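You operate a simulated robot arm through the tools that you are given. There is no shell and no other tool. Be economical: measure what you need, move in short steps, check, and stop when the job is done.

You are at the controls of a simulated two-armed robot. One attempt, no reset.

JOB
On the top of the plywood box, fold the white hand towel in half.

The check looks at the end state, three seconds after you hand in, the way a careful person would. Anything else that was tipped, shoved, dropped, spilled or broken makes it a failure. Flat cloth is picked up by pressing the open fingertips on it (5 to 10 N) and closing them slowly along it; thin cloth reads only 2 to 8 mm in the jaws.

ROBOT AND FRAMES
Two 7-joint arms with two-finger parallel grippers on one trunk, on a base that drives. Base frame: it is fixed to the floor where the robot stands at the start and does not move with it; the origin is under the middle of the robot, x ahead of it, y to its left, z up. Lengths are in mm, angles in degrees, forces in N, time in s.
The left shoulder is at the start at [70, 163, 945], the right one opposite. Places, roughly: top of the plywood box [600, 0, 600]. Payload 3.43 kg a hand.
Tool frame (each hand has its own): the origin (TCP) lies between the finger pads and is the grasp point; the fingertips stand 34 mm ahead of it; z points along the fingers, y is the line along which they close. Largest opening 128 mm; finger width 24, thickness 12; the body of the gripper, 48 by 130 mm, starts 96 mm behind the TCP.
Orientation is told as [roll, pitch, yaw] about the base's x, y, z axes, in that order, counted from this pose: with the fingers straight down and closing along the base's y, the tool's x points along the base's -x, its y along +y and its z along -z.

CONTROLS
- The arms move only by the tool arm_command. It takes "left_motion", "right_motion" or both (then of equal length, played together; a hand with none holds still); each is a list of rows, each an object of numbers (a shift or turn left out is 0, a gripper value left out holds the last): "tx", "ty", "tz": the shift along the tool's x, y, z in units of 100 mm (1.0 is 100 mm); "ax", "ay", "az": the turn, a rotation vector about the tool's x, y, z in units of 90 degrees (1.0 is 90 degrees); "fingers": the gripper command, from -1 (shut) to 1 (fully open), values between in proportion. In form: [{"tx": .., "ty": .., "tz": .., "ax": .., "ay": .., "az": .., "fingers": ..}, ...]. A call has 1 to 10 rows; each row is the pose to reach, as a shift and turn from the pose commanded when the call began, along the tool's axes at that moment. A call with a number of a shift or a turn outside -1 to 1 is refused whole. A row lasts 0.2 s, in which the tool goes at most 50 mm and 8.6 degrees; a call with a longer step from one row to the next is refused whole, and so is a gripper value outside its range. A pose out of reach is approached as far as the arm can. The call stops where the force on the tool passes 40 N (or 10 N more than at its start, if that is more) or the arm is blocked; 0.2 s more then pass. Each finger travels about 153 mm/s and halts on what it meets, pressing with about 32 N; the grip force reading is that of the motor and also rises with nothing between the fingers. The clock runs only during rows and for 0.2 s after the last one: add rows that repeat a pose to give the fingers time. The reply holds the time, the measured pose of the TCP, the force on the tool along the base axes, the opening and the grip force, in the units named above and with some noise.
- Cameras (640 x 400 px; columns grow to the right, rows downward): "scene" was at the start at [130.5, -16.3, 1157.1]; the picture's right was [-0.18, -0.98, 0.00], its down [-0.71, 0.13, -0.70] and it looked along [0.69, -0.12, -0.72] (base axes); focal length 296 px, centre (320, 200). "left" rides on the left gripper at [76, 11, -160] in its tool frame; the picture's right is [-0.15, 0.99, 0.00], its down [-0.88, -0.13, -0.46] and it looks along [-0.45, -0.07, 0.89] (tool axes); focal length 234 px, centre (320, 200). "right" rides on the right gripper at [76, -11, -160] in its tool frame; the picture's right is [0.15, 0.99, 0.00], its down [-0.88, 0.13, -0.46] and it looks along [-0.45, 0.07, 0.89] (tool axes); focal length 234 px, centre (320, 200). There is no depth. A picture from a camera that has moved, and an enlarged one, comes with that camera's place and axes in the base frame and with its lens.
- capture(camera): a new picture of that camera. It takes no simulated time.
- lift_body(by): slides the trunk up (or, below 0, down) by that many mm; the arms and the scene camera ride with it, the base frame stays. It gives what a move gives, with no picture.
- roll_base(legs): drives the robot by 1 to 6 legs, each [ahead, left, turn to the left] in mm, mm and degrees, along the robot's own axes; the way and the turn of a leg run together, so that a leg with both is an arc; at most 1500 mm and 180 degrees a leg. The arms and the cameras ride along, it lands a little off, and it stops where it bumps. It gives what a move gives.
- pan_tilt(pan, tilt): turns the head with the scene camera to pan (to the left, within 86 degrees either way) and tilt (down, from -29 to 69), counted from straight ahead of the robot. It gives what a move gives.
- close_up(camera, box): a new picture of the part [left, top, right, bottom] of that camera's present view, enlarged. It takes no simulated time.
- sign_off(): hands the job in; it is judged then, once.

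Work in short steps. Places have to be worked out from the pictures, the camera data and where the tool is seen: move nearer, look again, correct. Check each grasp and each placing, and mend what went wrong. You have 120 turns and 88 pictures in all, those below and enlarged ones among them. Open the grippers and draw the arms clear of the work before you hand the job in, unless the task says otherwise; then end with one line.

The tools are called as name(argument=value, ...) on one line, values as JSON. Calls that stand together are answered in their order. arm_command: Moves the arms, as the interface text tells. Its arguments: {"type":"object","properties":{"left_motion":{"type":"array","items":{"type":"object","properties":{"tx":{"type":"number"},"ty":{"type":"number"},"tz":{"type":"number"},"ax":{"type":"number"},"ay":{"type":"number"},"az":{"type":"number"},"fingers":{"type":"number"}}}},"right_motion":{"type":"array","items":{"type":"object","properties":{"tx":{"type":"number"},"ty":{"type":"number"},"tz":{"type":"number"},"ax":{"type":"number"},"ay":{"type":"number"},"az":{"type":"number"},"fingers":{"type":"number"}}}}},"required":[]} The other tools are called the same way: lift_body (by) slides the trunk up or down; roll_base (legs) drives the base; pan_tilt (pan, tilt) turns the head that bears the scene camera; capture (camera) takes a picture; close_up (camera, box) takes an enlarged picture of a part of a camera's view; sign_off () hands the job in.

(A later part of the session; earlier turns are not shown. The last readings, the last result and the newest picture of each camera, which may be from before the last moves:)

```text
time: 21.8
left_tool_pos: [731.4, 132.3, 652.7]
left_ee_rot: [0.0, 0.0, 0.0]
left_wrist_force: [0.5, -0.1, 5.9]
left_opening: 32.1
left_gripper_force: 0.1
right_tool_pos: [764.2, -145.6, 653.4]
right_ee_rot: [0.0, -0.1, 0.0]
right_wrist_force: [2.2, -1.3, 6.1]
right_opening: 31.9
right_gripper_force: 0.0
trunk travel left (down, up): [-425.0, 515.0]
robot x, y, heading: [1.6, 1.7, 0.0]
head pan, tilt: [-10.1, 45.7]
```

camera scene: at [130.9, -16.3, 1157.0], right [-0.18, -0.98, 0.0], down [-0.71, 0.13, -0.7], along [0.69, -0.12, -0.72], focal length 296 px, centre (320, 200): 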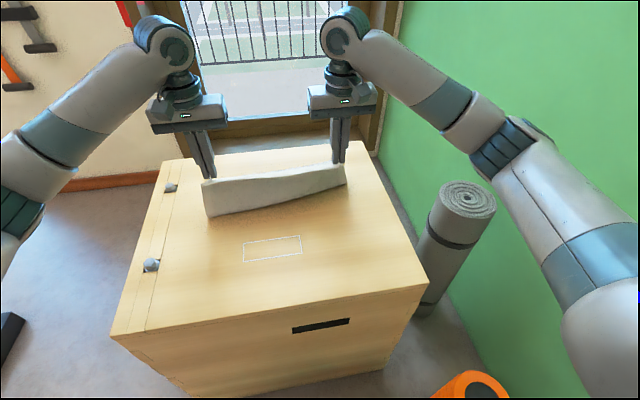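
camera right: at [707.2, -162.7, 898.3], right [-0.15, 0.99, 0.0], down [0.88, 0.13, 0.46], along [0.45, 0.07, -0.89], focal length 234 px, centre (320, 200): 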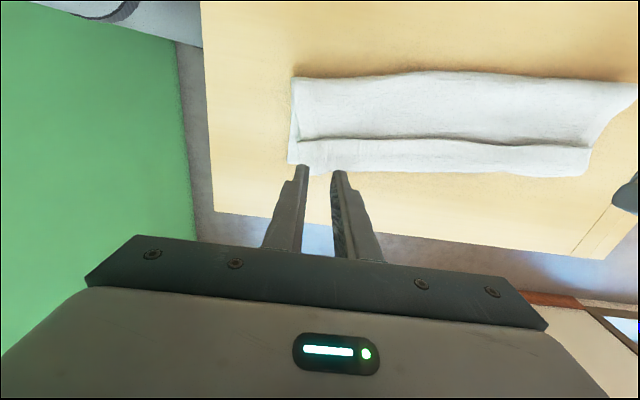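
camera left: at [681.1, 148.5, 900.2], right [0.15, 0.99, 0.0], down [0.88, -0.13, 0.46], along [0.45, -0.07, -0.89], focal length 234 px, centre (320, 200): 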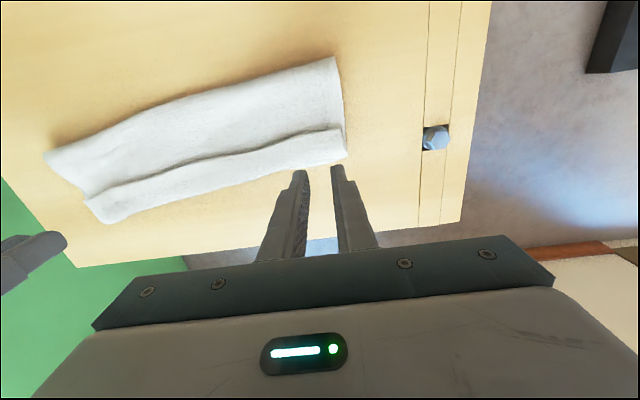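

Both press at about 6 N; I close slowly.

arm_command(left_motion=[{"fingers": -0.57}, {"fingers": -0.63}, {"fingers": -0.69}, {"fingers": -0.75}, {"fingers": -0.81}, {"fingers": -0.87}, {"fingers": -0.93}, {"fingers": -1}, {"fingers": -1}, {"fingers": -1}], right_motion=[{"fingers": -0.57}, {"fingers": -0.63}, {"fingers": -0.69}, {"fingers": -0.75}, {"fingers": -0.81}, {"fingers": -0.87}, {"fingers": -0.93}, {"fingers": -1}, {"fingers": -1}, {"fingers": -1}])

close_up(camera="left", box=[220, 60, 420, 200])

close_up(camera="right", box=[220, 60, 420, 200])

```text
time: 24.0
left_tool_pos: [731.2, 131.6, 652.5]
left_ee_rot: [0.0, -0.1, 0.0]
left_wrist_force: [0.0, -8.4, 5.9]
left_opening: 3.8
left_gripper_force: 32.6
right_tool_pos: [764.7, -145.4, 653.3]
right_ee_rot: [0.0, -0.1, 0.0]
right_wrist_force: [-0.6, 8.8, 6.0]
right_opening: 3.8
right_gripper_force: 32.2
trunk travel left (down, up): [-425.0, 515.0]
robot x, y, heading: [-1.0, 1.4, -0.0]
head pan, tilt: [-10.1, 45.7]
```

```text
2.86 times, centred on (320, 130) of left
camera zoom: at [654.2, 144.6, 813.3], right [0.15, 0.99, 0.0], down [0.88, -0.13, 0.46], along [0.45, -0.07, -0.89], focal length 669 px, centre (320, 400)
```

zoom: 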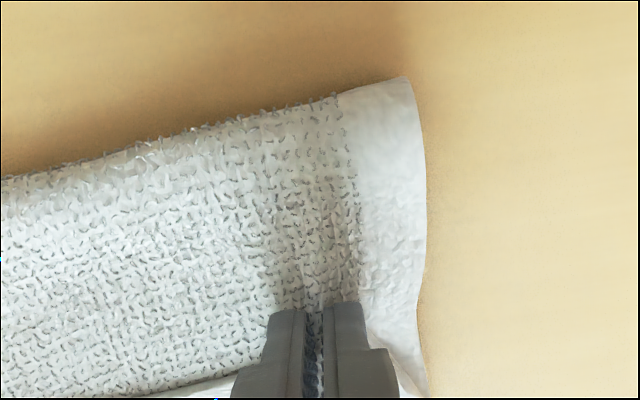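

```text
2.86 times, centred on (320, 130) of right
camera zoom: at [687.6, -158.0, 812.5], right [-0.15, 0.99, 0.0], down [0.88, 0.13, 0.46], along [0.45, 0.07, -0.89], focal length 669 px, centre (320, 400)
```

zoom: 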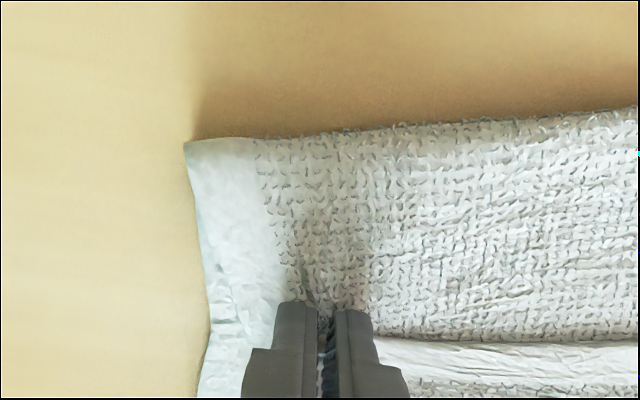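

Both have cloth (3.8 mm). I lift 40 mm to see whether only the flap comes up.

arm_command(left_motion=[{"ty": -0.03, "tz": -0.1}, {"ty": -0.03, "tz": -0.2}, {"ty": -0.03, "tz": -0.3}, {"ty": -0.03, "tz": -0.4}], right_motion=[{"ty": 0.03, "tz": -0.1}, {"ty": 0.03, "tz": -0.2}, {"ty": 0.03, "tz": -0.3}, {"ty": 0.03, "tz": -0.4}])

capture(camera="left")

capture(camera="right")

close_up(camera="scene", box=[190, 120, 370, 232])

```text
time: 25.0
left_tool_pos: [731.5, 129.0, 693.1]
left_ee_rot: [0.0, 0.0, -0.1]
left_wrist_force: [0.0, -4.7, 0.8]
left_opening: 3.7
left_gripper_force: 31.7
right_tool_pos: [763.8, -144.2, 692.4]
right_ee_rot: [0.1, -0.1, 0.1]
right_wrist_force: [-0.2, 3.4, 0.4]
right_opening: 3.7
right_gripper_force: 32.1
trunk travel left (down, up): [-425.0, 515.0]
robot x, y, heading: [-2.0, -0.4, -0.0]
head pan, tilt: [-10.1, 45.7]
```

```text
49 pictures are left
camera left: at [654.7, 141.5, 852.7], right [0.15, 0.99, 0.0], down [0.88, -0.13, 0.46], along [0.45, -0.07, -0.89], focal length 234 px, centre (320, 200)
```

left: 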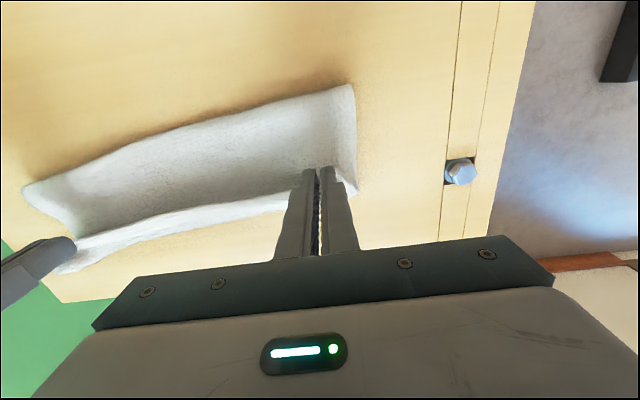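

```text
48 pictures are left
camera right: at [688.2, -155.6, 851.6], right [-0.15, 0.99, 0.0], down [0.88, 0.13, 0.46], along [0.45, 0.07, -0.89], focal length 234 px, centre (320, 200)
```

right: 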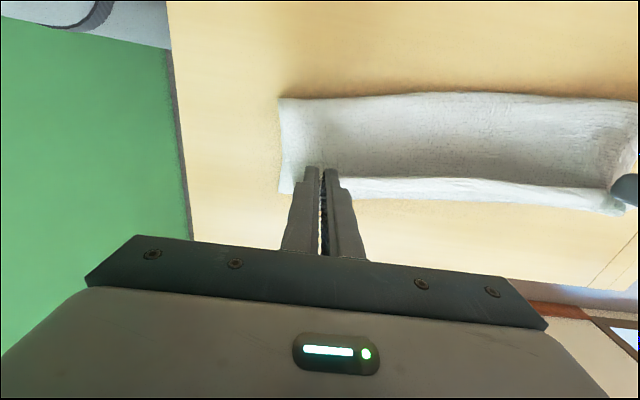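

```text
3.56 times, centred on (280, 176) of scene
camera zoom: at [130.2, -16.4, 1157.1], right [-0.18, -0.98, 0.0], down [-0.71, 0.13, -0.7], along [0.69, -0.12, -0.72], focal length 1051 px, centre (462, 285)
```

zoom: 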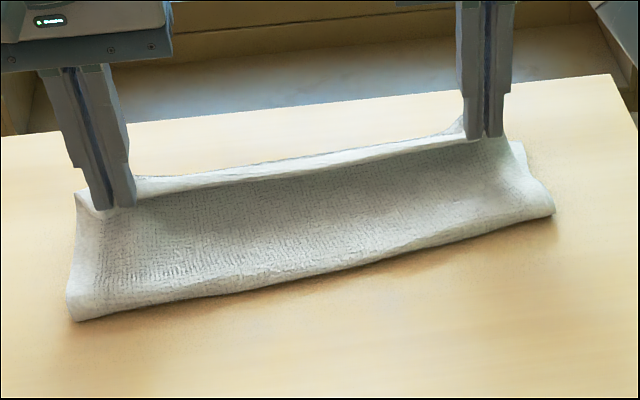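

The top layer is coming up. I carry it back toward the near side while rising, then look at it from the scene camera.

arm_command(left_motion=[{"tx": 0.1, "tz": -0.15}, {"tx": 0.25, "tz": -0.3}, {"tx": 0.42, "tz": -0.42}, {"tx": 0.6, "tz": -0.48}, {"tx": 0.8, "tz": -0.48}], right_motion=[{"tx": 0.1, "tz": -0.15}, {"tx": 0.25, "tz": -0.3}, {"tx": 0.42, "tz": -0.42}, {"tx": 0.6, "tz": -0.48}, {"tx": 0.8, "tz": -0.48}])

capture(camera="left")

close_up(camera="right", box=[220, 80, 640, 300])

close_up(camera="scene", box=[170, 120, 370, 245])

```text
time: 26.2
left_tool_pos: [651.1, 129.2, 740.6]
left_ee_rot: [0.0, 0.0, -0.1]
left_wrist_force: [-0.3, -4.4, -0.8]
left_opening: 3.6
left_gripper_force: 32.3
right_tool_pos: [683.8, -143.3, 740.6]
right_ee_rot: [0.0, 0.0, 0.0]
right_wrist_force: [-1.0, 3.5, 0.1]
right_opening: 3.4
right_gripper_force: 31.7
trunk travel left (down, up): [-425.0, 515.0]
robot x, y, heading: [1.5, -2.5, 0.0]
head pan, tilt: [-10.1, 45.7]
```

```text
46 pictures are left
camera left: at [574.8, 141.9, 900.7], right [0.15, 0.99, 0.0], down [0.88, -0.13, 0.46], along [0.45, -0.07, -0.89], focal length 234 px, centre (320, 200)
```

left: 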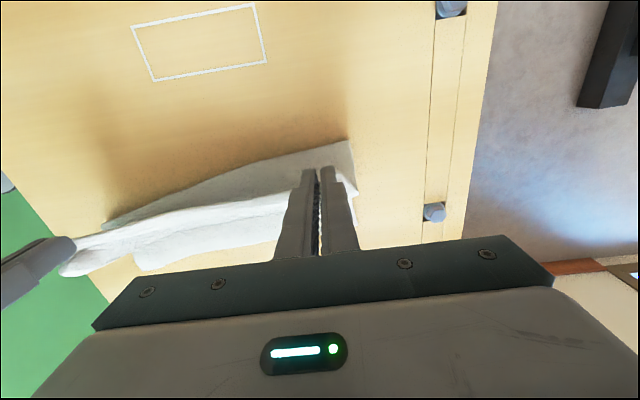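

```text
1.52 times, centred on (430, 190) of right
camera zoom: at [607.8, -155.1, 899.3], right [-0.15, 0.99, 0.0], down [0.88, 0.13, 0.46], along [0.45, 0.07, -0.89], focal length 357 px, centre (152, 215)
```

zoom: 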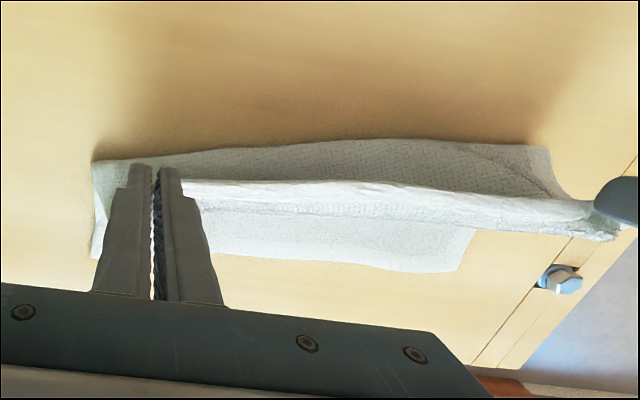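

```text
3.20 times, centred on (270, 182) of scene
camera zoom: at [130.0, -16.4, 1157.2], right [-0.18, -0.98, 0.0], down [-0.7, 0.13, -0.7], along [0.69, -0.12, -0.72], focal length 946 px, centre (480, 256)
```

zoom: 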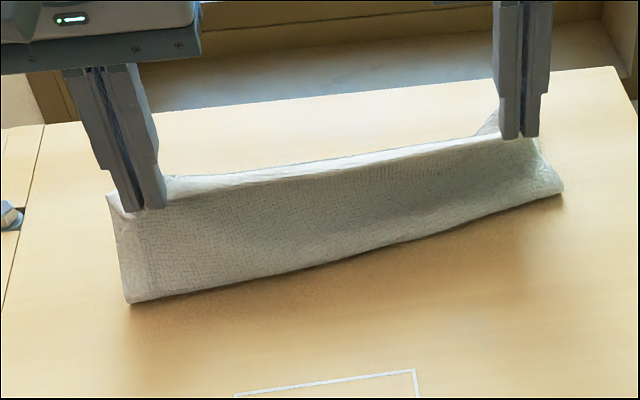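

The flap seems to hang on the far side of the fingers now, which is the direction I want. I enlarge around both grips to be sure.

close_up(camera="left", box=[50, 190, 290, 290])

close_up(camera="right", box=[480, 160, 640, 260])

close_up(camera="scene", box=[300, 140, 360, 190])

```text
2.67 times, centred on (170, 240) of left
camera zoom: at [574.8, 141.9, 900.7], right [0.15, 0.99, 0.0], down [0.88, -0.13, 0.46], along [0.45, -0.07, -0.89], focal length 624 px, centre (720, 93)
```

zoom: 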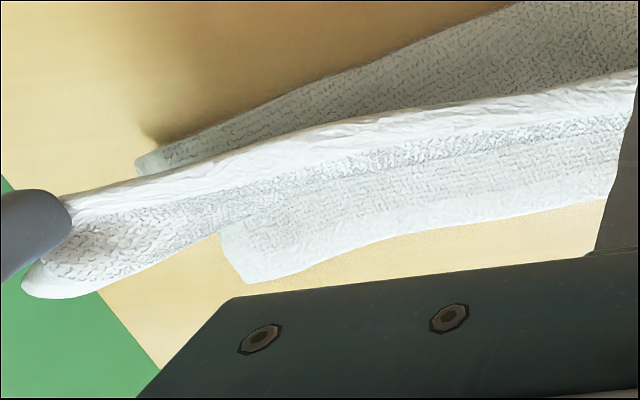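

```text
4.00 times, centred on (560, 210) of right
camera zoom: at [607.8, -155.1, 899.3], right [-0.15, 0.99, 0.0], down [0.88, 0.13, 0.46], along [0.45, 0.07, -0.89], focal length 937 px, centre (-640, 160)
```

zoom: 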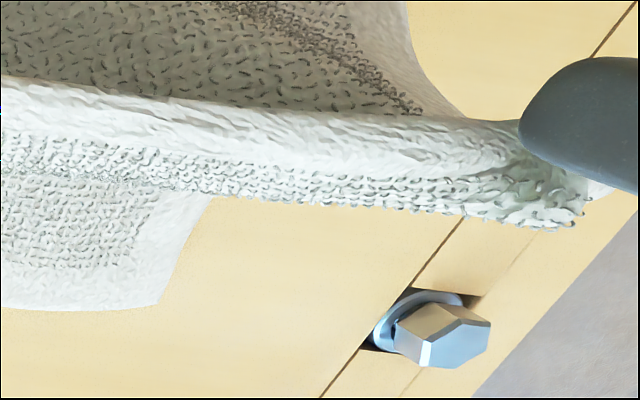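

```text
8.00 times, centred on (330, 165) of scene
camera zoom: at [130.0, -16.4, 1157.2], right [-0.18, -0.98, 0.0], down [-0.7, 0.13, -0.7], along [0.69, -0.12, -0.72], focal length 2365 px, centre (240, 480)
```

zoom: 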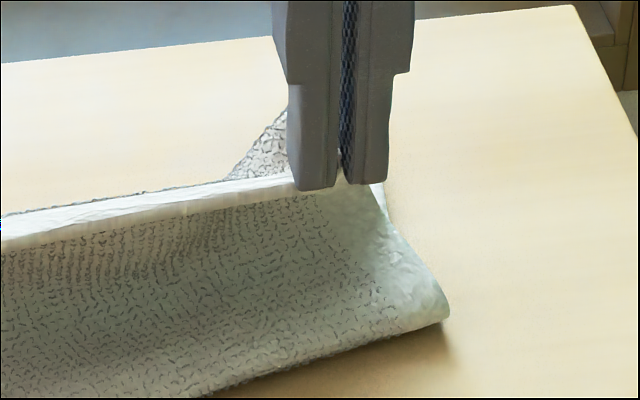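

I judge that the fingers hold the hem itself, shallowly, so this is a better grip. I raise to a vertical hang directly above the correct half line (left x≈640, right x≈672), so half of the cloth lies flat below.

arm_command(left_motion=[{"tx": 0.06, "ty": -0.02, "tz": -0.1}, {"tx": 0.11, "ty": -0.03, "tz": -0.18}, {"tx": 0.11, "ty": -0.03, "tz": -0.22}, {"tx": 0.11, "ty": -0.03, "tz": -0.22}], right_motion=[{"tx": 0.06, "ty": 0.02, "tz": -0.1}, {"tx": 0.11, "ty": 0.03, "tz": -0.18}, {"tx": 0.11, "ty": 0.03, "tz": -0.22}, {"tx": 0.11, "ty": 0.03, "tz": -0.22}])

capture(camera="right")

close_up(camera="scene", box=[170, 120, 370, 245])

```text
time: 27.2
left_tool_pos: [641.3, 126.3, 763.2]
left_ee_rot: [0.0, -0.1, 0.0]
left_wrist_force: [0.1, -0.2, -0.3]
left_opening: 3.4
left_gripper_force: 31.7
right_tool_pos: [674.0, -139.8, 761.8]
right_ee_rot: [0.0, 0.0, 0.0]
right_wrist_force: [-0.3, 0.9, 0.3]
right_opening: 3.6
right_gripper_force: 32.4
trunk travel left (down, up): [-425.0, 515.0]
robot x, y, heading: [0.3, 0.6, 0.1]
head pan, tilt: [-10.1, 45.7]
```

```text
40 pictures are left
camera right: at [597.6, -151.8, 921.2], right [-0.15, 0.99, 0.0], down [0.88, 0.13, 0.46], along [0.45, 0.07, -0.89], focal length 234 px, centre (320, 200)
```

right: 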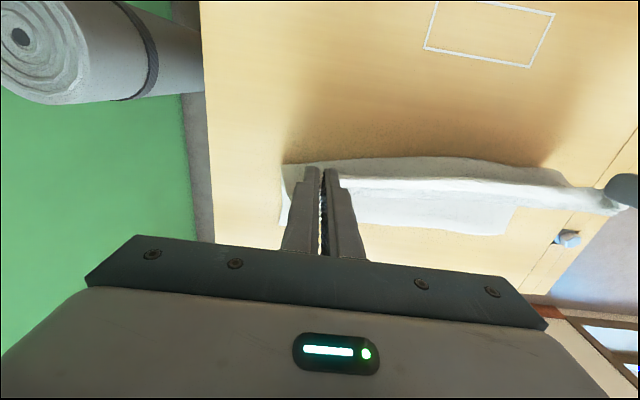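

```text
3.20 times, centred on (270, 182) of scene
camera zoom: at [130.7, -16.3, 1157.1], right [-0.18, -0.98, 0.0], down [-0.71, 0.13, -0.7], along [0.69, -0.12, -0.72], focal length 946 px, centre (480, 256)
```

zoom: 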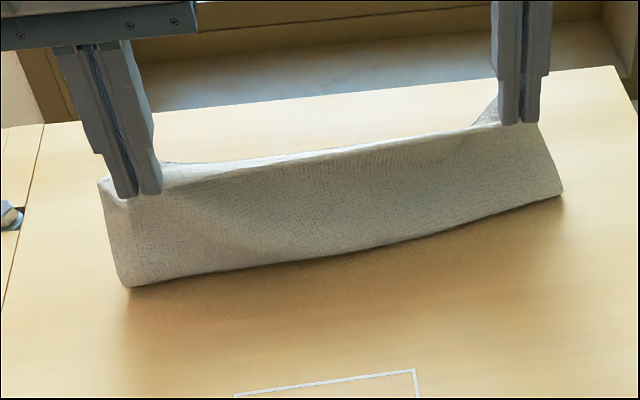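

The crease is still about 25 mm too far forward, and the grip is about 26 mm from the edge. I swing the hands back and down toward the near side so the lower layer unrolls to the true half line.

arm_command(left_motion=[{"tx": 0.2, "tz": 0.05}, {"tx": 0.4, "tz": 0.18}, {"tx": 0.55, "tz": 0.33}, {"tx": 0.65, "tz": 0.5}, {"tx": 0.65, "tz": 0.5}], right_motion=[{"tx": 0.2, "tz": 0.05}, {"tx": 0.4, "tz": 0.18}, {"tx": 0.55, "tz": 0.33}, {"tx": 0.65, "tz": 0.5}, {"tx": 0.65, "tz": 0.5}])

capture(camera="right")

close_up(camera="scene", box=[170, 120, 370, 245])

```text
time: 28.4
left_tool_pos: [575.6, 127.0, 710.9]
left_ee_rot: [0.0, 0.0, 0.0]
left_wrist_force: [0.0, -2.2, -0.3]
left_opening: 3.5
left_gripper_force: 32.0
right_tool_pos: [608.9, -139.4, 712.1]
right_ee_rot: [0.1, 0.1, 0.0]
right_wrist_force: [-0.2, 2.1, 0.8]
right_opening: 3.2
right_gripper_force: 31.3
trunk travel left (down, up): [-425.0, 515.0]
robot x, y, heading: [2.5, 1.1, 0.2]
head pan, tilt: [-10.1, 45.7]
```

```text
38 pictures are left
camera right: at [532.5, -152.9, 871.9], right [-0.15, 0.99, 0.0], down [0.88, 0.13, 0.46], along [0.45, 0.07, -0.89], focal length 234 px, centre (320, 200)
```

right: 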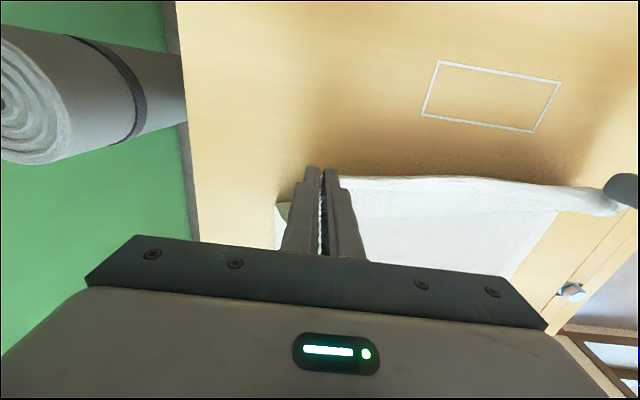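

```text
3.20 times, centred on (270, 182) of scene
camera zoom: at [130.4, -16.3, 1157.1], right [-0.18, -0.98, 0.0], down [-0.71, 0.13, -0.7], along [0.69, -0.12, -0.72], focal length 946 px, centre (480, 256)
```

zoom: 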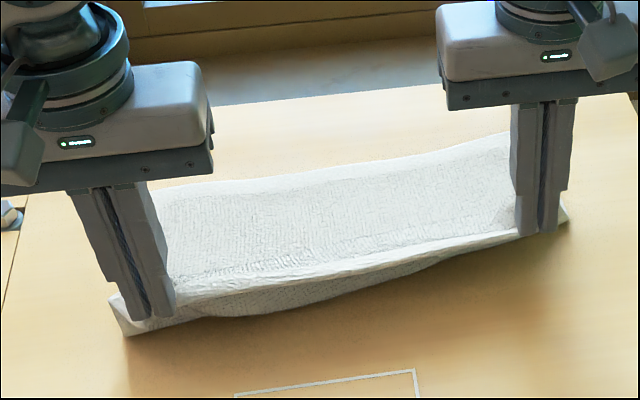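

From here a full unfold is close. I'll lay the edge flat and take a fresh, shallower pinch with tilted tools, so the edge won't curl back.

arm_command(left_motion=[{"tx": 0.15, "tz": 0.2}, {"tx": 0.27, "tz": 0.4}, {"tx": 0.33, "tz": 0.55}, {"tx": 0.33, "tz": 0.6}, {"tx": 0.33, "tz": 0.6, "fingers": -0.9}, {"tx": 0.33, "tz": 0.6, "fingers": -0.75}, {"tx": 0.33, "tz": 0.6, "fingers": -0.6}, {"tx": 0.33, "tz": 0.5, "fingers": -0.6}, {"tx": 0.33, "tz": 0.2, "fingers": -0.6}], right_motion=[{"tx": 0.15, "tz": 0.2}, {"tx": 0.27, "tz": 0.4}, {"tx": 0.33, "tz": 0.55}, {"tx": 0.33, "tz": 0.6}, {"tx": 0.33, "tz": 0.6, "fingers": -0.9}, {"tx": 0.33, "tz": 0.6, "fingers": -0.75}, {"tx": 0.33, "tz": 0.6, "fingers": -0.6}, {"tx": 0.33, "tz": 0.5, "fingers": -0.6}, {"tx": 0.33, "tz": 0.2, "fingers": -0.6}])

capture(camera="right")

capture(camera="left")

close_up(camera="scene", box=[170, 140, 370, 265])

```text
time: 30.4
left_tool_pos: [542.0, 127.4, 693.1]
left_ee_rot: [0.0, 0.0, 0.0]
left_wrist_force: [-0.5, 0.0, -0.6]
left_opening: 25.5
left_gripper_force: 0.0
right_tool_pos: [575.5, -140.1, 691.9]
right_ee_rot: [0.0, 0.0, 0.1]
right_wrist_force: [0.5, -0.9, -0.4]
right_opening: 25.8
right_gripper_force: 0.0
trunk travel left (down, up): [-425.0, 515.0]
robot x, y, heading: [-0.0, 0.4, -0.1]
head pan, tilt: [-10.1, 45.7]
```

```text
36 pictures are left
camera right: at [498.6, -152.3, 852.1], right [-0.15, 0.99, 0.0], down [0.88, 0.13, 0.46], along [0.45, 0.07, -0.89], focal length 234 px, centre (320, 200)
```

right: 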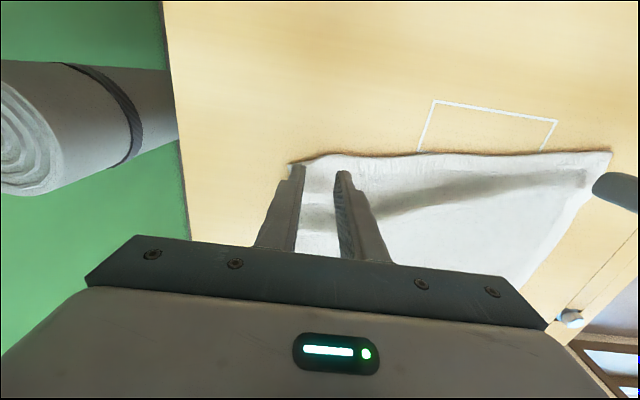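

```text
35 pictures are left
camera left: at [466.2, 139.1, 852.8], right [0.15, 0.99, 0.0], down [0.88, -0.13, 0.46], along [0.45, -0.07, -0.89], focal length 234 px, centre (320, 200)
```

left: 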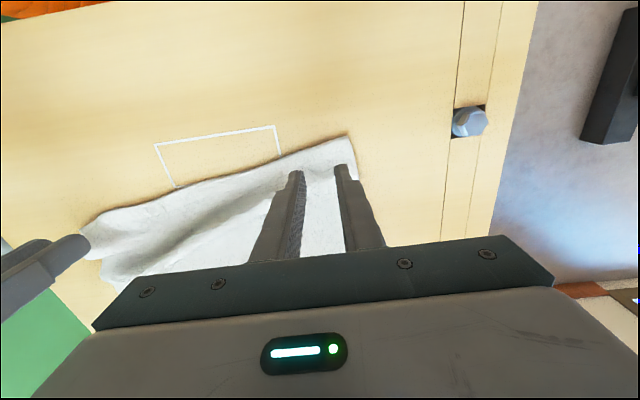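

```text
3.20 times, centred on (270, 202) of scene
camera zoom: at [129.7, -16.4, 1157.1], right [-0.18, -0.98, 0.0], down [-0.7, 0.13, -0.7], along [0.69, -0.12, -0.72], focal length 946 px, centre (480, 192)
```

zoom: 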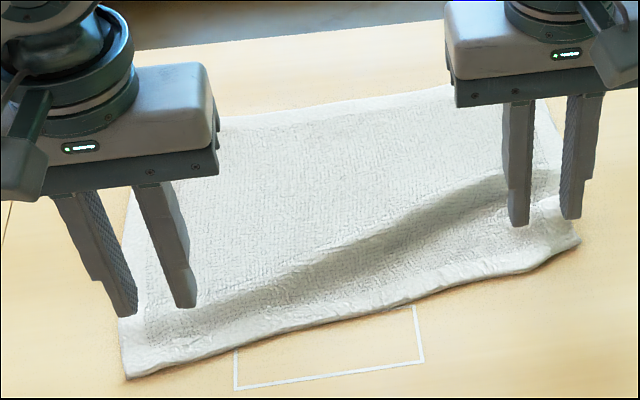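

Unfolded. The near edge runs from about (519,159) to (580,−171), with a mild slack wrinkle on the right. I now tilt both tools 40° (fingers pointing forward and down) and position them so their contact point is about 8 mm inside the near edge.

arm_command(left_motion=[{"tx": 0.05, "ty": 0.01, "ay": -0.09, "fingers": -0.5}, {"tx": 0.1, "ty": 0.02, "ay": -0.18}, {"tx": 0.15, "ty": 0.03, "ay": -0.27}, {"tx": 0.2, "ty": 0.04, "ay": -0.36}, {"tx": 0.23, "ty": 0.04, "ay": -0.444}, {"tx": 0.23, "ty": 0.04, "ay": -0.444}], right_motion=[{"tx": 0.01, "ty": -0.01, "ay": -0.09, "fingers": -0.5}, {"tx": 0.02, "ty": -0.02, "ay": -0.18}, {"tx": 0.03, "ty": -0.03, "ay": -0.27}, {"tx": 0.05, "ty": -0.03, "ay": -0.36}, {"tx": 0.055, "ty": -0.03, "ay": -0.444}, {"tx": 0.055, "ty": -0.03, "ay": -0.444}])

capture(camera="left")

capture(camera="right")

```text
time: 31.8
left_tool_pos: [520.5, 131.4, 691.7]
left_ee_rot: [0.0, -40.1, -0.1]
left_wrist_force: [-0.4, 0.3, -0.6]
left_opening: 32.3
left_gripper_force: 0.0
right_tool_pos: [570.8, -142.9, 692.9]
right_ee_rot: [0.0, -40.1, 0.1]
right_wrist_force: [-0.1, -0.5, -0.2]
right_opening: 32.2
right_gripper_force: 0.1
trunk travel left (down, up): [-425.0, 515.0]
robot x, y, heading: [-2.6, 0.1, -0.1]
head pan, tilt: [-10.1, 45.7]
```

```text
33 pictures are left
camera left: at [358.2, 143.3, 766.6], right [0.11, 0.99, 0.09], down [0.38, -0.13, 0.92], along [0.92, -0.07, -0.39], focal length 234 px, centre (320, 200)
```

left: 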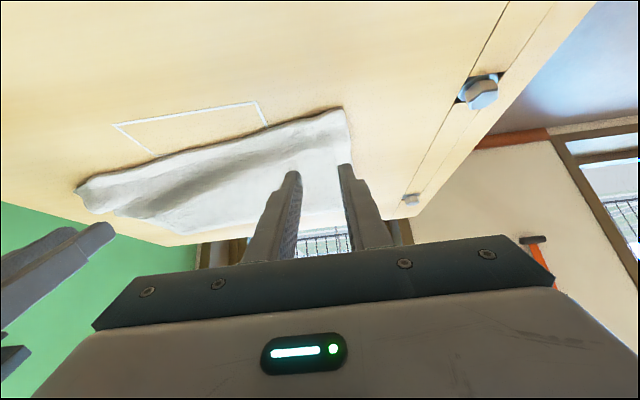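

```text
32 pictures are left
camera right: at [408.9, -155.4, 765.5], right [-0.11, 0.99, -0.09], down [0.38, 0.13, 0.92], along [0.92, 0.07, -0.39], focal length 234 px, centre (320, 200)
```

right: 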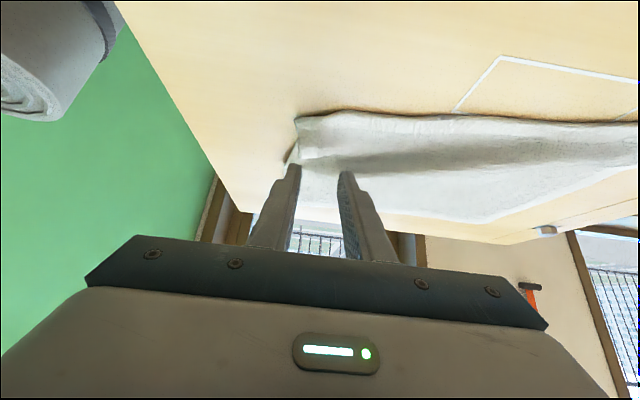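

Positions confirmed. I descend vertically (in the tilted frame) by about 38 mm to near contact.

arm_command(left_motion=[{"tx": 0.08, "tz": 0.1}, {"tx": 0.16, "tz": 0.19}, {"tx": 0.22, "tz": 0.262}, {"tx": 0.25, "tz": 0.298}, {"tx": 0.25, "tz": 0.298}], right_motion=[{"tx": 0.08, "tz": 0.1}, {"tx": 0.16, "tz": 0.19}, {"tx": 0.22, "tz": 0.262}, {"tx": 0.25, "tz": 0.298}, {"tx": 0.25, "tz": 0.298}])

```text
time: 33.0
left_tool_pos: [518.4, 131.4, 652.8]
left_ee_rot: [0.0, -39.9, -0.1]
left_wrist_force: [0.0, 0.9, 0.0]
left_opening: 31.8
left_gripper_force: 0.0
right_tool_pos: [569.4, -141.7, 652.2]
right_ee_rot: [0.0, -40.0, 0.0]
right_wrist_force: [-0.3, 0.2, -0.3]
right_opening: 31.5
right_gripper_force: 0.1
trunk travel left (down, up): [-425.0, 515.0]
robot x, y, heading: [0.6, -0.7, 0.0]
head pan, tilt: [-10.1, 45.7]
```

No contact yet; down another 5 mm in small steps.

arm_command(left_motion=[{"tx": 0.013, "tz": 0.015}, {"tx": 0.022, "tz": 0.027}, {"tx": 0.032, "tz": 0.038}, {"tx": 0.032, "tz": 0.038}], right_motion=[{"tx": 0.013, "tz": 0.015}, {"tx": 0.022, "tz": 0.027}, {"tx": 0.032, "tz": 0.038}, {"tx": 0.032, "tz": 0.038}])

close_up(camera="scene", box=[170, 140, 370, 265])

```text
time: 34.0
left_tool_pos: [519.0, 131.1, 649.1]
left_ee_rot: [0.0, -40.1, -0.1]
left_wrist_force: [-1.1, -0.3, 0.2]
left_opening: 31.7
left_gripper_force: 0.1
right_tool_pos: [569.3, -143.0, 648.1]
right_ee_rot: [0.0, -40.0, -0.1]
right_wrist_force: [0.3, 0.0, -0.4]
right_opening: 31.9
right_gripper_force: 0.1
trunk travel left (down, up): [-425.0, 515.0]
robot x, y, heading: [-1.2, 1.1, 0.2]
head pan, tilt: [-10.1, 45.7]
```

```text
3.20 times, centred on (270, 202) of scene
camera zoom: at [130.4, -16.4, 1157.1], right [-0.18, -0.98, 0.0], down [-0.71, 0.13, -0.7], along [0.69, -0.12, -0.72], focal length 946 px, centre (480, 192)
```

zoom: 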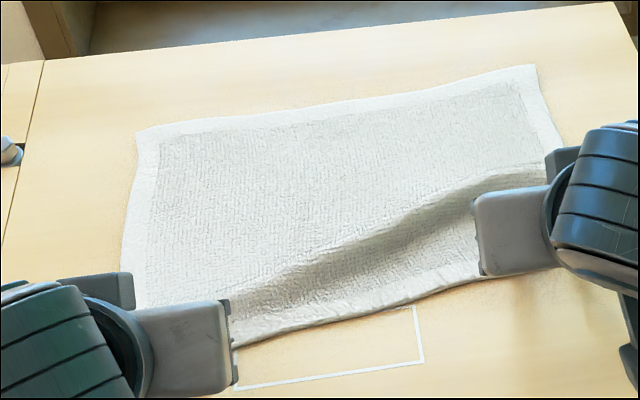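

Still no contact, so I go 4 mm more.

arm_command(left_motion=[{"tx": 0.013, "tz": 0.015}, {"tx": 0.022, "tz": 0.027}, {"tx": 0.026, "tz": 0.031}, {"tx": 0.026, "tz": 0.031}], right_motion=[{"tx": 0.013, "tz": 0.015}, {"tx": 0.022, "tz": 0.027}, {"tx": 0.026, "tz": 0.031}, {"tx": 0.026, "tz": 0.031}])

```text
time: 35.0
left_tool_pos: [518.3, 132.0, 647.1]
left_ee_rot: [-0.2, -40.3, 0.1]
left_wrist_force: [1.6, 0.0, 13.2]
left_opening: 31.7
left_gripper_force: 0.1
right_tool_pos: [569.8, -143.3, 647.2]
right_ee_rot: [0.0, -40.3, -0.1]
right_wrist_force: [2.2, 1.2, 9.9]
right_opening: 32.0
right_gripper_force: 0.1
trunk travel left (down, up): [-425.0, 515.0]
robot x, y, heading: [-0.3, -2.0, -0.0]
head pan, tilt: [-10.1, 45.7]
```

Pressing at 10–13 N, which is good. I close slowly.

arm_command(left_motion=[{"fingers": -0.57}, {"fingers": -0.63}, {"fingers": -0.69}, {"fingers": -0.75}, {"fingers": -0.81}, {"fingers": -0.87}, {"fingers": -0.93}, {"fingers": -1}, {"fingers": -1}, {"fingers": -1}], right_motion=[{"fingers": -0.57}, {"fingers": -0.63}, {"fingers": -0.69}, {"fingers": -0.75}, {"fingers": -0.81}, {"fingers": -0.87}, {"fingers": -0.93}, {"fingers": -1}, {"fingers": -1}, {"fingers": -1}])

close_up(camera="left", box=[60, 80, 420, 260])

close_up(camera="right", box=[220, 60, 580, 260])

```text
time: 37.2
left_tool_pos: [517.6, 131.0, 644.8]
left_ee_rot: [0.0, -40.2, 0.0]
left_wrist_force: [1.7, -11.1, 16.9]
left_opening: 4.2
left_gripper_force: 32.0
right_tool_pos: [568.4, -142.2, 646.6]
right_ee_rot: [0.1, -40.1, -0.1]
right_wrist_force: [-0.3, 10.6, 12.7]
right_opening: 4.5
right_gripper_force: 32.2
trunk travel left (down, up): [-425.0, 515.0]
robot x, y, heading: [-0.2, -2.7, 0.1]
head pan, tilt: [-10.1, 45.7]
```

```text
1.78 times, centred on (240, 170) of left
camera zoom: at [356.5, 142.6, 719.7], right [0.11, 0.99, 0.09], down [0.38, -0.13, 0.92], along [0.92, -0.07, -0.39], focal length 416 px, centre (462, 253)
```

zoom: 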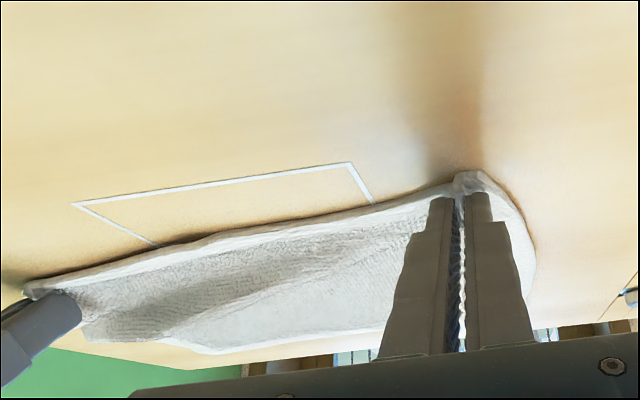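

```text
1.78 times, centred on (400, 160) of right
camera zoom: at [407.5, -154.9, 719.0], right [-0.11, 0.99, -0.09], down [0.38, 0.13, 0.92], along [0.92, 0.07, -0.39], focal length 416 px, centre (178, 271)
```

zoom: 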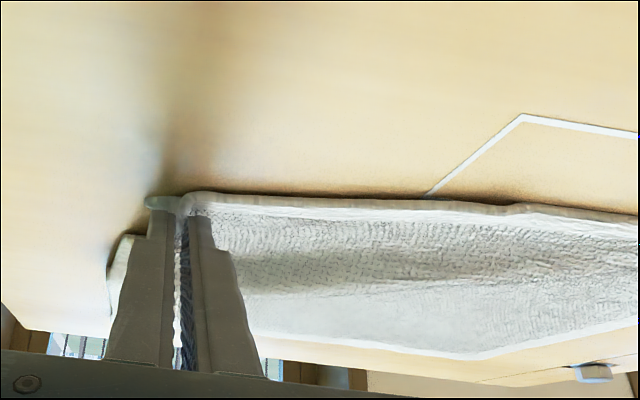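

Both grips are shallow and clean (4.2 and 4.5 mm). I start the arc, lifting while rotating the tools back from 40° toward vertical.

arm_command(left_motion=[{"tx": -0.15, "ty": -0.02, "tz": -0.08}, {"tx": -0.285, "ty": -0.04, "tz": -0.153}, {"tx": -0.46, "ty": -0.04, "tz": -0.22, "ay": 0.045}, {"tx": -0.629, "ty": -0.04, "tz": -0.282, "ay": 0.089}, {"tx": -0.81, "ty": -0.04, "tz": -0.284, "ay": 0.134}, {"tx": -0.997, "ty": -0.04, "tz": -0.286, "ay": 0.178}], right_motion=[{"tx": -0.11, "ty": 0.02, "tz": -0.13}, {"tx": -0.212, "ty": 0.04, "tz": -0.253}, {"tx": -0.38, "ty": 0.04, "tz": -0.32, "ay": 0.045}, {"tx": -0.548, "ty": 0.04, "tz": -0.389, "ay": 0.089}, {"tx": -0.71, "ty": 0.04, "tz": -0.396, "ay": 0.134}, {"tx": -0.873, "ty": 0.04, "tz": -0.402, "ay": 0.178}])

capture(camera="right")

close_up(camera="scene", box=[170, 120, 370, 245])

```text
time: 38.6
left_tool_pos: [577.6, 126.9, 730.8]
left_ee_rot: [0.0, -23.7, 0.0]
left_wrist_force: [0.5, -3.5, 0.1]
left_opening: 3.5
left_gripper_force: 31.8
right_tool_pos: [611.9, -139.0, 732.7]
right_ee_rot: [0.0, -23.9, 0.0]
right_wrist_force: [-0.8, 3.1, 0.5]
right_opening: 4.2
right_gripper_force: 31.8
trunk travel left (down, up): [-425.0, 515.0]
robot x, y, heading: [-2.3, 0.0, 0.1]
head pan, tilt: [-10.1, 45.7]
```

```text
28 pictures are left
camera right: at [477.2, -151.2, 846.6], right [-0.13, 0.99, -0.06], down [0.62, 0.13, 0.77], along [0.77, 0.07, -0.63], focal length 234 px, centre (320, 200)
```

right: 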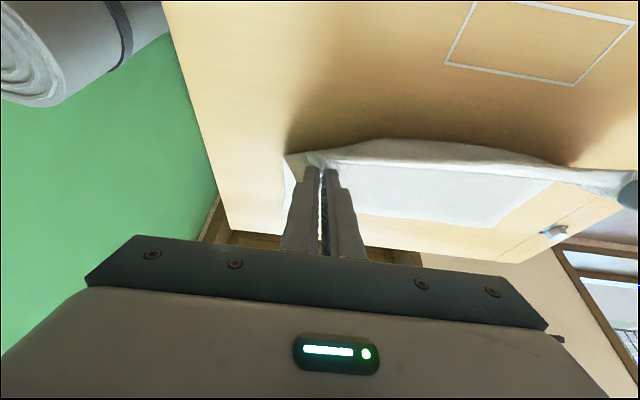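

```text
3.20 times, centred on (270, 182) of scene
camera zoom: at [130.6, -16.3, 1157.0], right [-0.18, -0.98, 0.0], down [-0.71, 0.13, -0.7], along [0.69, -0.12, -0.72], focal length 946 px, centre (480, 256)
```

zoom: 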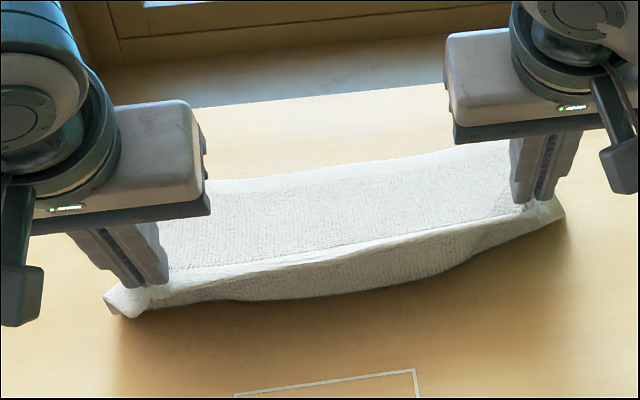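

The fold is forming well. I continue the arc over the top, tools rotating to vertical.

arm_command(left_motion=[{"tx": -0.21, "tz": 0.0, "ay": 0.047}, {"tx": -0.421, "tz": 0.0, "ay": 0.094}, {"tx": -0.61, "tz": 0.06, "ay": 0.14}, {"tx": -0.794, "tz": 0.123, "ay": 0.188}, {"tx": -0.96, "tz": 0.23, "ay": 0.278}], right_motion=[{"tx": -0.17, "tz": 0.0, "ay": 0.047}, {"tx": -0.344, "tz": -0.01, "ay": 0.094}, {"tx": -0.53, "tz": 0.05, "ay": 0.14}, {"tx": -0.717, "tz": 0.111, "ay": 0.188}, {"tx": -0.879, "tz": 0.216, "ay": 0.278}])

capture(camera="right")

close_up(camera="scene", box=[170, 120, 370, 245])

```text
time: 39.8
left_tool_pos: [675.8, 126.8, 747.7]
left_ee_rot: [0.0, 1.3, 0.0]
left_wrist_force: [0.4, -2.2, -1.6]
left_opening: 3.4
left_gripper_force: 31.7
right_tool_pos: [700.2, -139.0, 745.4]
right_ee_rot: [0.0, 1.2, 0.0]
right_wrist_force: [0.3, 2.1, 0.0]
right_opening: 4.0
right_gripper_force: 31.5
trunk travel left (down, up): [-425.0, 515.0]
robot x, y, heading: [2.8, -0.8, -0.1]
head pan, tilt: [-10.1, 45.7]
```

```text
26 pictures are left
camera right: at [627.9, -150.9, 906.8], right [-0.15, 0.99, 0.0], down [0.89, 0.13, 0.44], along [0.43, 0.07, -0.9], focal length 234 px, centre (320, 200)
```

right: 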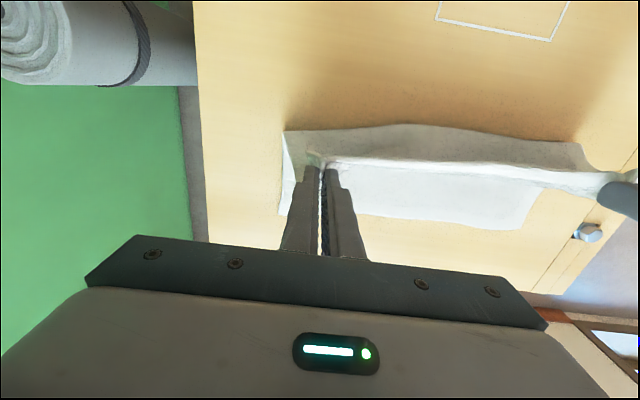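

```text
3.20 times, centred on (270, 182) of scene
camera zoom: at [131.6, -16.3, 1156.8], right [-0.18, -0.98, 0.0], down [-0.71, 0.13, -0.7], along [0.69, -0.12, -0.72], focal length 946 px, centre (480, 256)
```

zoom: 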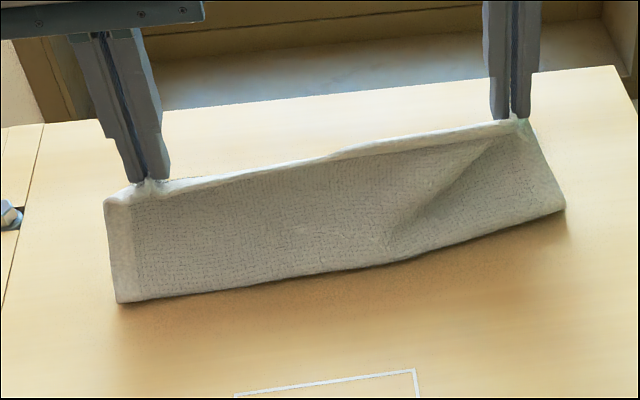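

The crease is at x≈652 on the left (target 648) and 693 on the right. The far edge runs from (769,180) to (797,−182). I continue over and down, tilting the fingers backward to about −33°.

arm_command(left_motion=[{"tx": -0.22, "tz": 0.14, "ay": 0.089}, {"tx": -0.36, "tz": 0.22, "ay": 0.133}, {"tx": -0.49, "tz": 0.31, "ay": 0.178}, {"tx": -0.73, "tz": 0.53, "ay": 0.267}, {"tx": -0.9, "tz": 0.74, "ay": 0.355}, {"tx": -0.9, "tz": 0.74, "ay": 0.355}], right_motion=[{"tx": -0.19, "tz": 0.12, "ay": 0.089}, {"tx": -0.33, "tz": 0.2, "ay": 0.133}, {"tx": -0.46, "tz": 0.29, "ay": 0.178}, {"tx": -0.7, "tz": 0.51, "ay": 0.267}, {"tx": -0.87, "tz": 0.72, "ay": 0.355}, {"tx": -0.87, "tz": 0.72, "ay": 0.355}])

capture(camera="right")

close_up(camera="scene", box=[170, 120, 370, 245])

```text
time: 41.2
left_tool_pos: [699.1, 131.8, 683.5]
left_ee_rot: [-0.1, 33.2, -0.2]
left_wrist_force: [0.2, -7.0, 0.1]
left_opening: 3.7
left_gripper_force: 31.5
left hand out of reach, approached as far as the arm can: row 4, 5, 6
right_tool_pos: [700.5, -143.7, 677.1]
right_ee_rot: [0.3, 33.0, 0.2]
right_wrist_force: [0.0, 8.0, 0.7]
right_opening: 4.4
right_gripper_force: 32.3
right hand out of reach, approached as far as the arm can: row 4, 5, 6
trunk travel left (down, up): [-425.0, 515.0]
robot x, y, heading: [2.4, 1.5, -0.2]
head pan, tilt: [-10.1, 45.7]
```

```text
24 pictures are left
camera right: at [723.4, -156.9, 852.5], right [-0.12, 0.99, 0.09], down [0.99, 0.13, -0.1], along [-0.11, 0.07, -0.99], focal length 234 px, centre (320, 200)
```

right: 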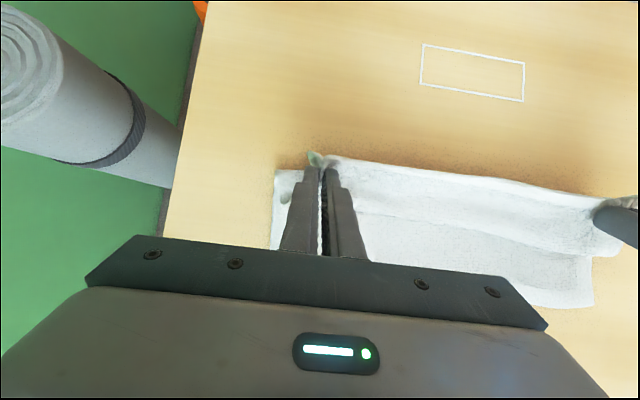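

```text
3.20 times, centred on (270, 182) of scene
camera zoom: at [131.7, -18.7, 1157.0], right [-0.18, -0.98, 0.0], down [-0.71, 0.13, -0.7], along [0.69, -0.12, -0.72], focal length 946 px, centre (480, 256)
```

zoom: 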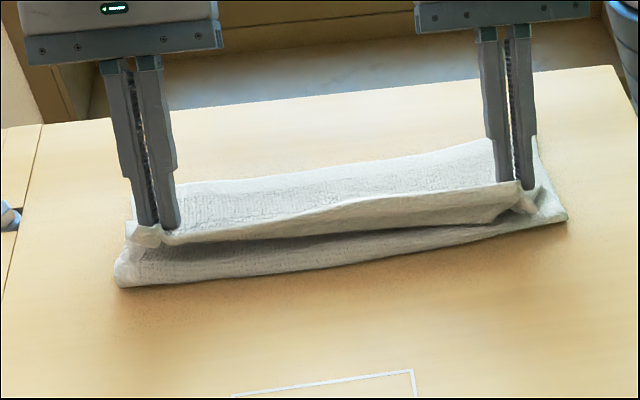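

The arms can't reach that far with this much back-tilt, and they stopped at x≈700. Before deciding whether to roll the base forward, I look down at the gap between the robot and the box.

pan_tilt(pan=0, tilt=69)

capture(camera="scene")

```text
time: 42.1
left_tool_pos: [698.9, 136.1, 682.6]
left_ee_rot: [-0.1, 33.0, -0.2]
left_wrist_force: [0.4, -7.6, 0.6]
left_opening: 3.9
left_gripper_force: 32.2
right_tool_pos: [700.7, -142.5, 678.2]
right_ee_rot: [0.3, 33.1, 0.1]
right_wrist_force: [0.3, 8.3, 0.3]
right_opening: 4.3
right_gripper_force: 31.4
trunk travel left (down, up): [-425.0, 515.0]
robot x, y, heading: [3.4, 2.0, -0.1]
head pan, tilt: [0.0, 68.8]
```

```text
22 pictures are left
camera scene: at [107.2, -2.3, 1129.3], right [0.0, -1.0, 0.0], down [-0.93, 0.0, -0.36], along [0.36, 0.0, -0.93], focal length 296 px, centre (320, 200)
```

scene: 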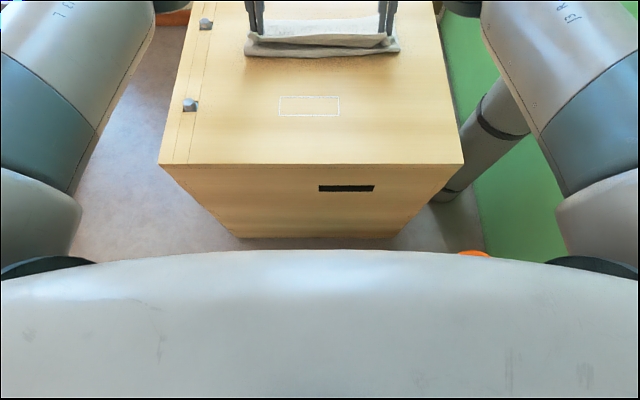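

The gap to the box is only about 50 mm, so I won't drive. I'll finish with a smaller back-tilt (about 12°) instead; I rotate back now and see where the hands settle.

arm_command(left_motion=[{"ay": -0.08}, {"ay": -0.16}, {"ay": -0.233}, {"ay": -0.233}], right_motion=[{"ay": -0.08}, {"ay": -0.16}, {"ay": -0.233}, {"ay": -0.233}])

pan_tilt(pan=-5, tilt=45)

close_up(camera="scene", box=[190, 100, 430, 250])

```text
time: 43.1
left_tool_pos: [699.2, 136.5, 683.4]
left_ee_rot: [0.0, 11.9, 0.1]
left_wrist_force: [-0.4, -6.8, 0.2]
left_opening: 3.6
left_gripper_force: 32.0
right_tool_pos: [699.8, -144.2, 680.2]
right_ee_rot: [0.0, 12.0, -0.2]
right_wrist_force: [0.1, 6.7, -0.3]
right_opening: 4.2
right_gripper_force: 31.5
trunk travel left (down, up): [-425.0, 515.0]
robot x, y, heading: [2.1, -0.4, 0.2]
head pan, tilt: [0.0, 68.8]
```

```text
time: 44.0
left_tool_pos: [698.2, 137.0, 683.4]
left_ee_rot: [0.0, 12.0, 0.0]
left_wrist_force: [0.1, -6.6, -0.1]
left_opening: 4.0
left_gripper_force: 32.1
right_tool_pos: [699.8, -144.0, 679.8]
right_ee_rot: [0.0, 12.1, 0.0]
right_wrist_force: [0.3, 6.0, 0.1]
right_opening: 4.4
right_gripper_force: 32.1
trunk travel left (down, up): [-425.0, 515.0]
robot x, y, heading: [-2.3, -1.1, -0.1]
head pan, tilt: [-5.0, 45.0]
```

```text
2.67 times, centred on (310, 175) of scene
camera zoom: at [132.1, -9.3, 1158.1], right [-0.09, -1.0, 0.0], down [-0.71, 0.06, -0.71], along [0.7, -0.06, -0.71], focal length 788 px, centre (347, 267)
```

zoom: 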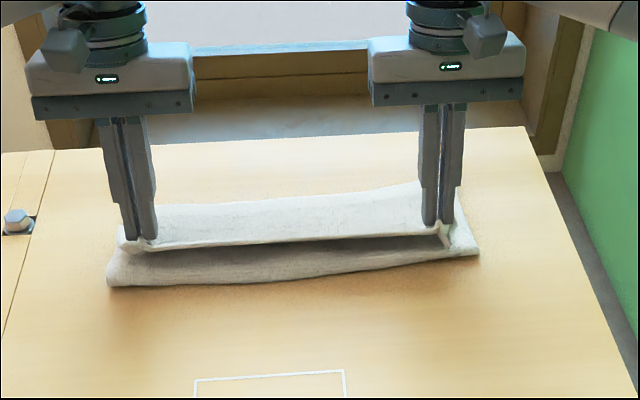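

The hands stayed at x≈699 with 12° back-tilt, still holding. I lift slightly and complete the arc to the far edge.

arm_command(left_motion=[{"tx": -0.08, "ty": -0.03, "tz": -0.23}, {"tx": -0.157, "ty": -0.05, "tz": -0.463}, {"tx": -0.29, "ty": -0.05, "tz": -0.4}, {"tx": -0.41, "ty": -0.05, "tz": -0.333}, {"tx": -0.603, "ty": -0.05, "tz": -0.098}, {"tx": -0.707, "ty": -0.05, "tz": 0.055}], right_motion=[{"tx": -0.17, "ty": 0.03, "tz": -0.27}, {"tx": -0.346, "ty": 0.05, "tz": -0.534}, {"tx": -0.48, "ty": 0.05, "tz": -0.47}, {"tx": -0.599, "ty": 0.05, "tz": -0.403}, {"tx": -0.792, "ty": 0.05, "tz": -0.168}, {"tx": -0.896, "ty": 0.05, "tz": -0.017}])

capture(camera="right")

close_up(camera="scene", box=[190, 100, 430, 250])

```text
time: 45.4
left_tool_pos: [767.5, 131.2, 664.5]
left_ee_rot: [0.1, 12.0, 0.1]
left_wrist_force: [-0.2, -2.9, 0.9]
left_opening: 3.6
left_gripper_force: 31.6
right_tool_pos: [780.7, -142.8, 662.8]
right_ee_rot: [0.0, 12.2, -0.1]
right_wrist_force: [-0.5, 3.5, -0.3]
right_opening: 4.1
right_gripper_force: 31.7
right hand out of reach, approached as far as the arm can: row 6
trunk travel left (down, up): [-425.0, 515.0]
robot x, y, heading: [-1.0, 0.1, -0.2]
head pan, tilt: [-5.0, 45.0]
```

```text
20 pictures are left
camera right: at [739.3, -154.6, 835.2], right [-0.14, 0.99, 0.03], down [0.96, 0.13, 0.26], along [0.25, 0.07, -0.96], focal length 234 px, centre (320, 200)
```

right: 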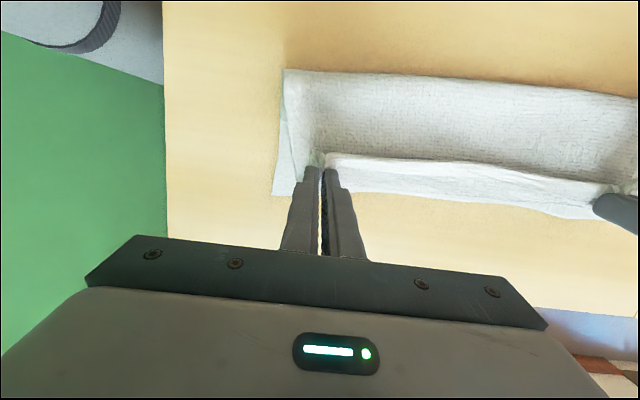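

```text
2.67 times, centred on (310, 175) of scene
camera zoom: at [131.9, -9.7, 1158.3], right [-0.09, -1.0, 0.0], down [-0.7, 0.06, -0.71], along [0.7, -0.06, -0.71], focal length 788 px, centre (347, 267)
```

zoom: 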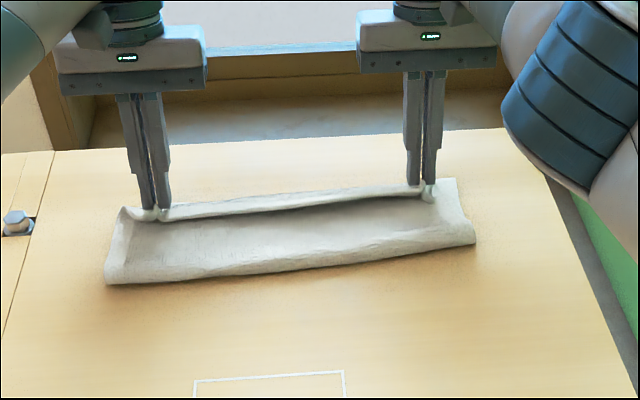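

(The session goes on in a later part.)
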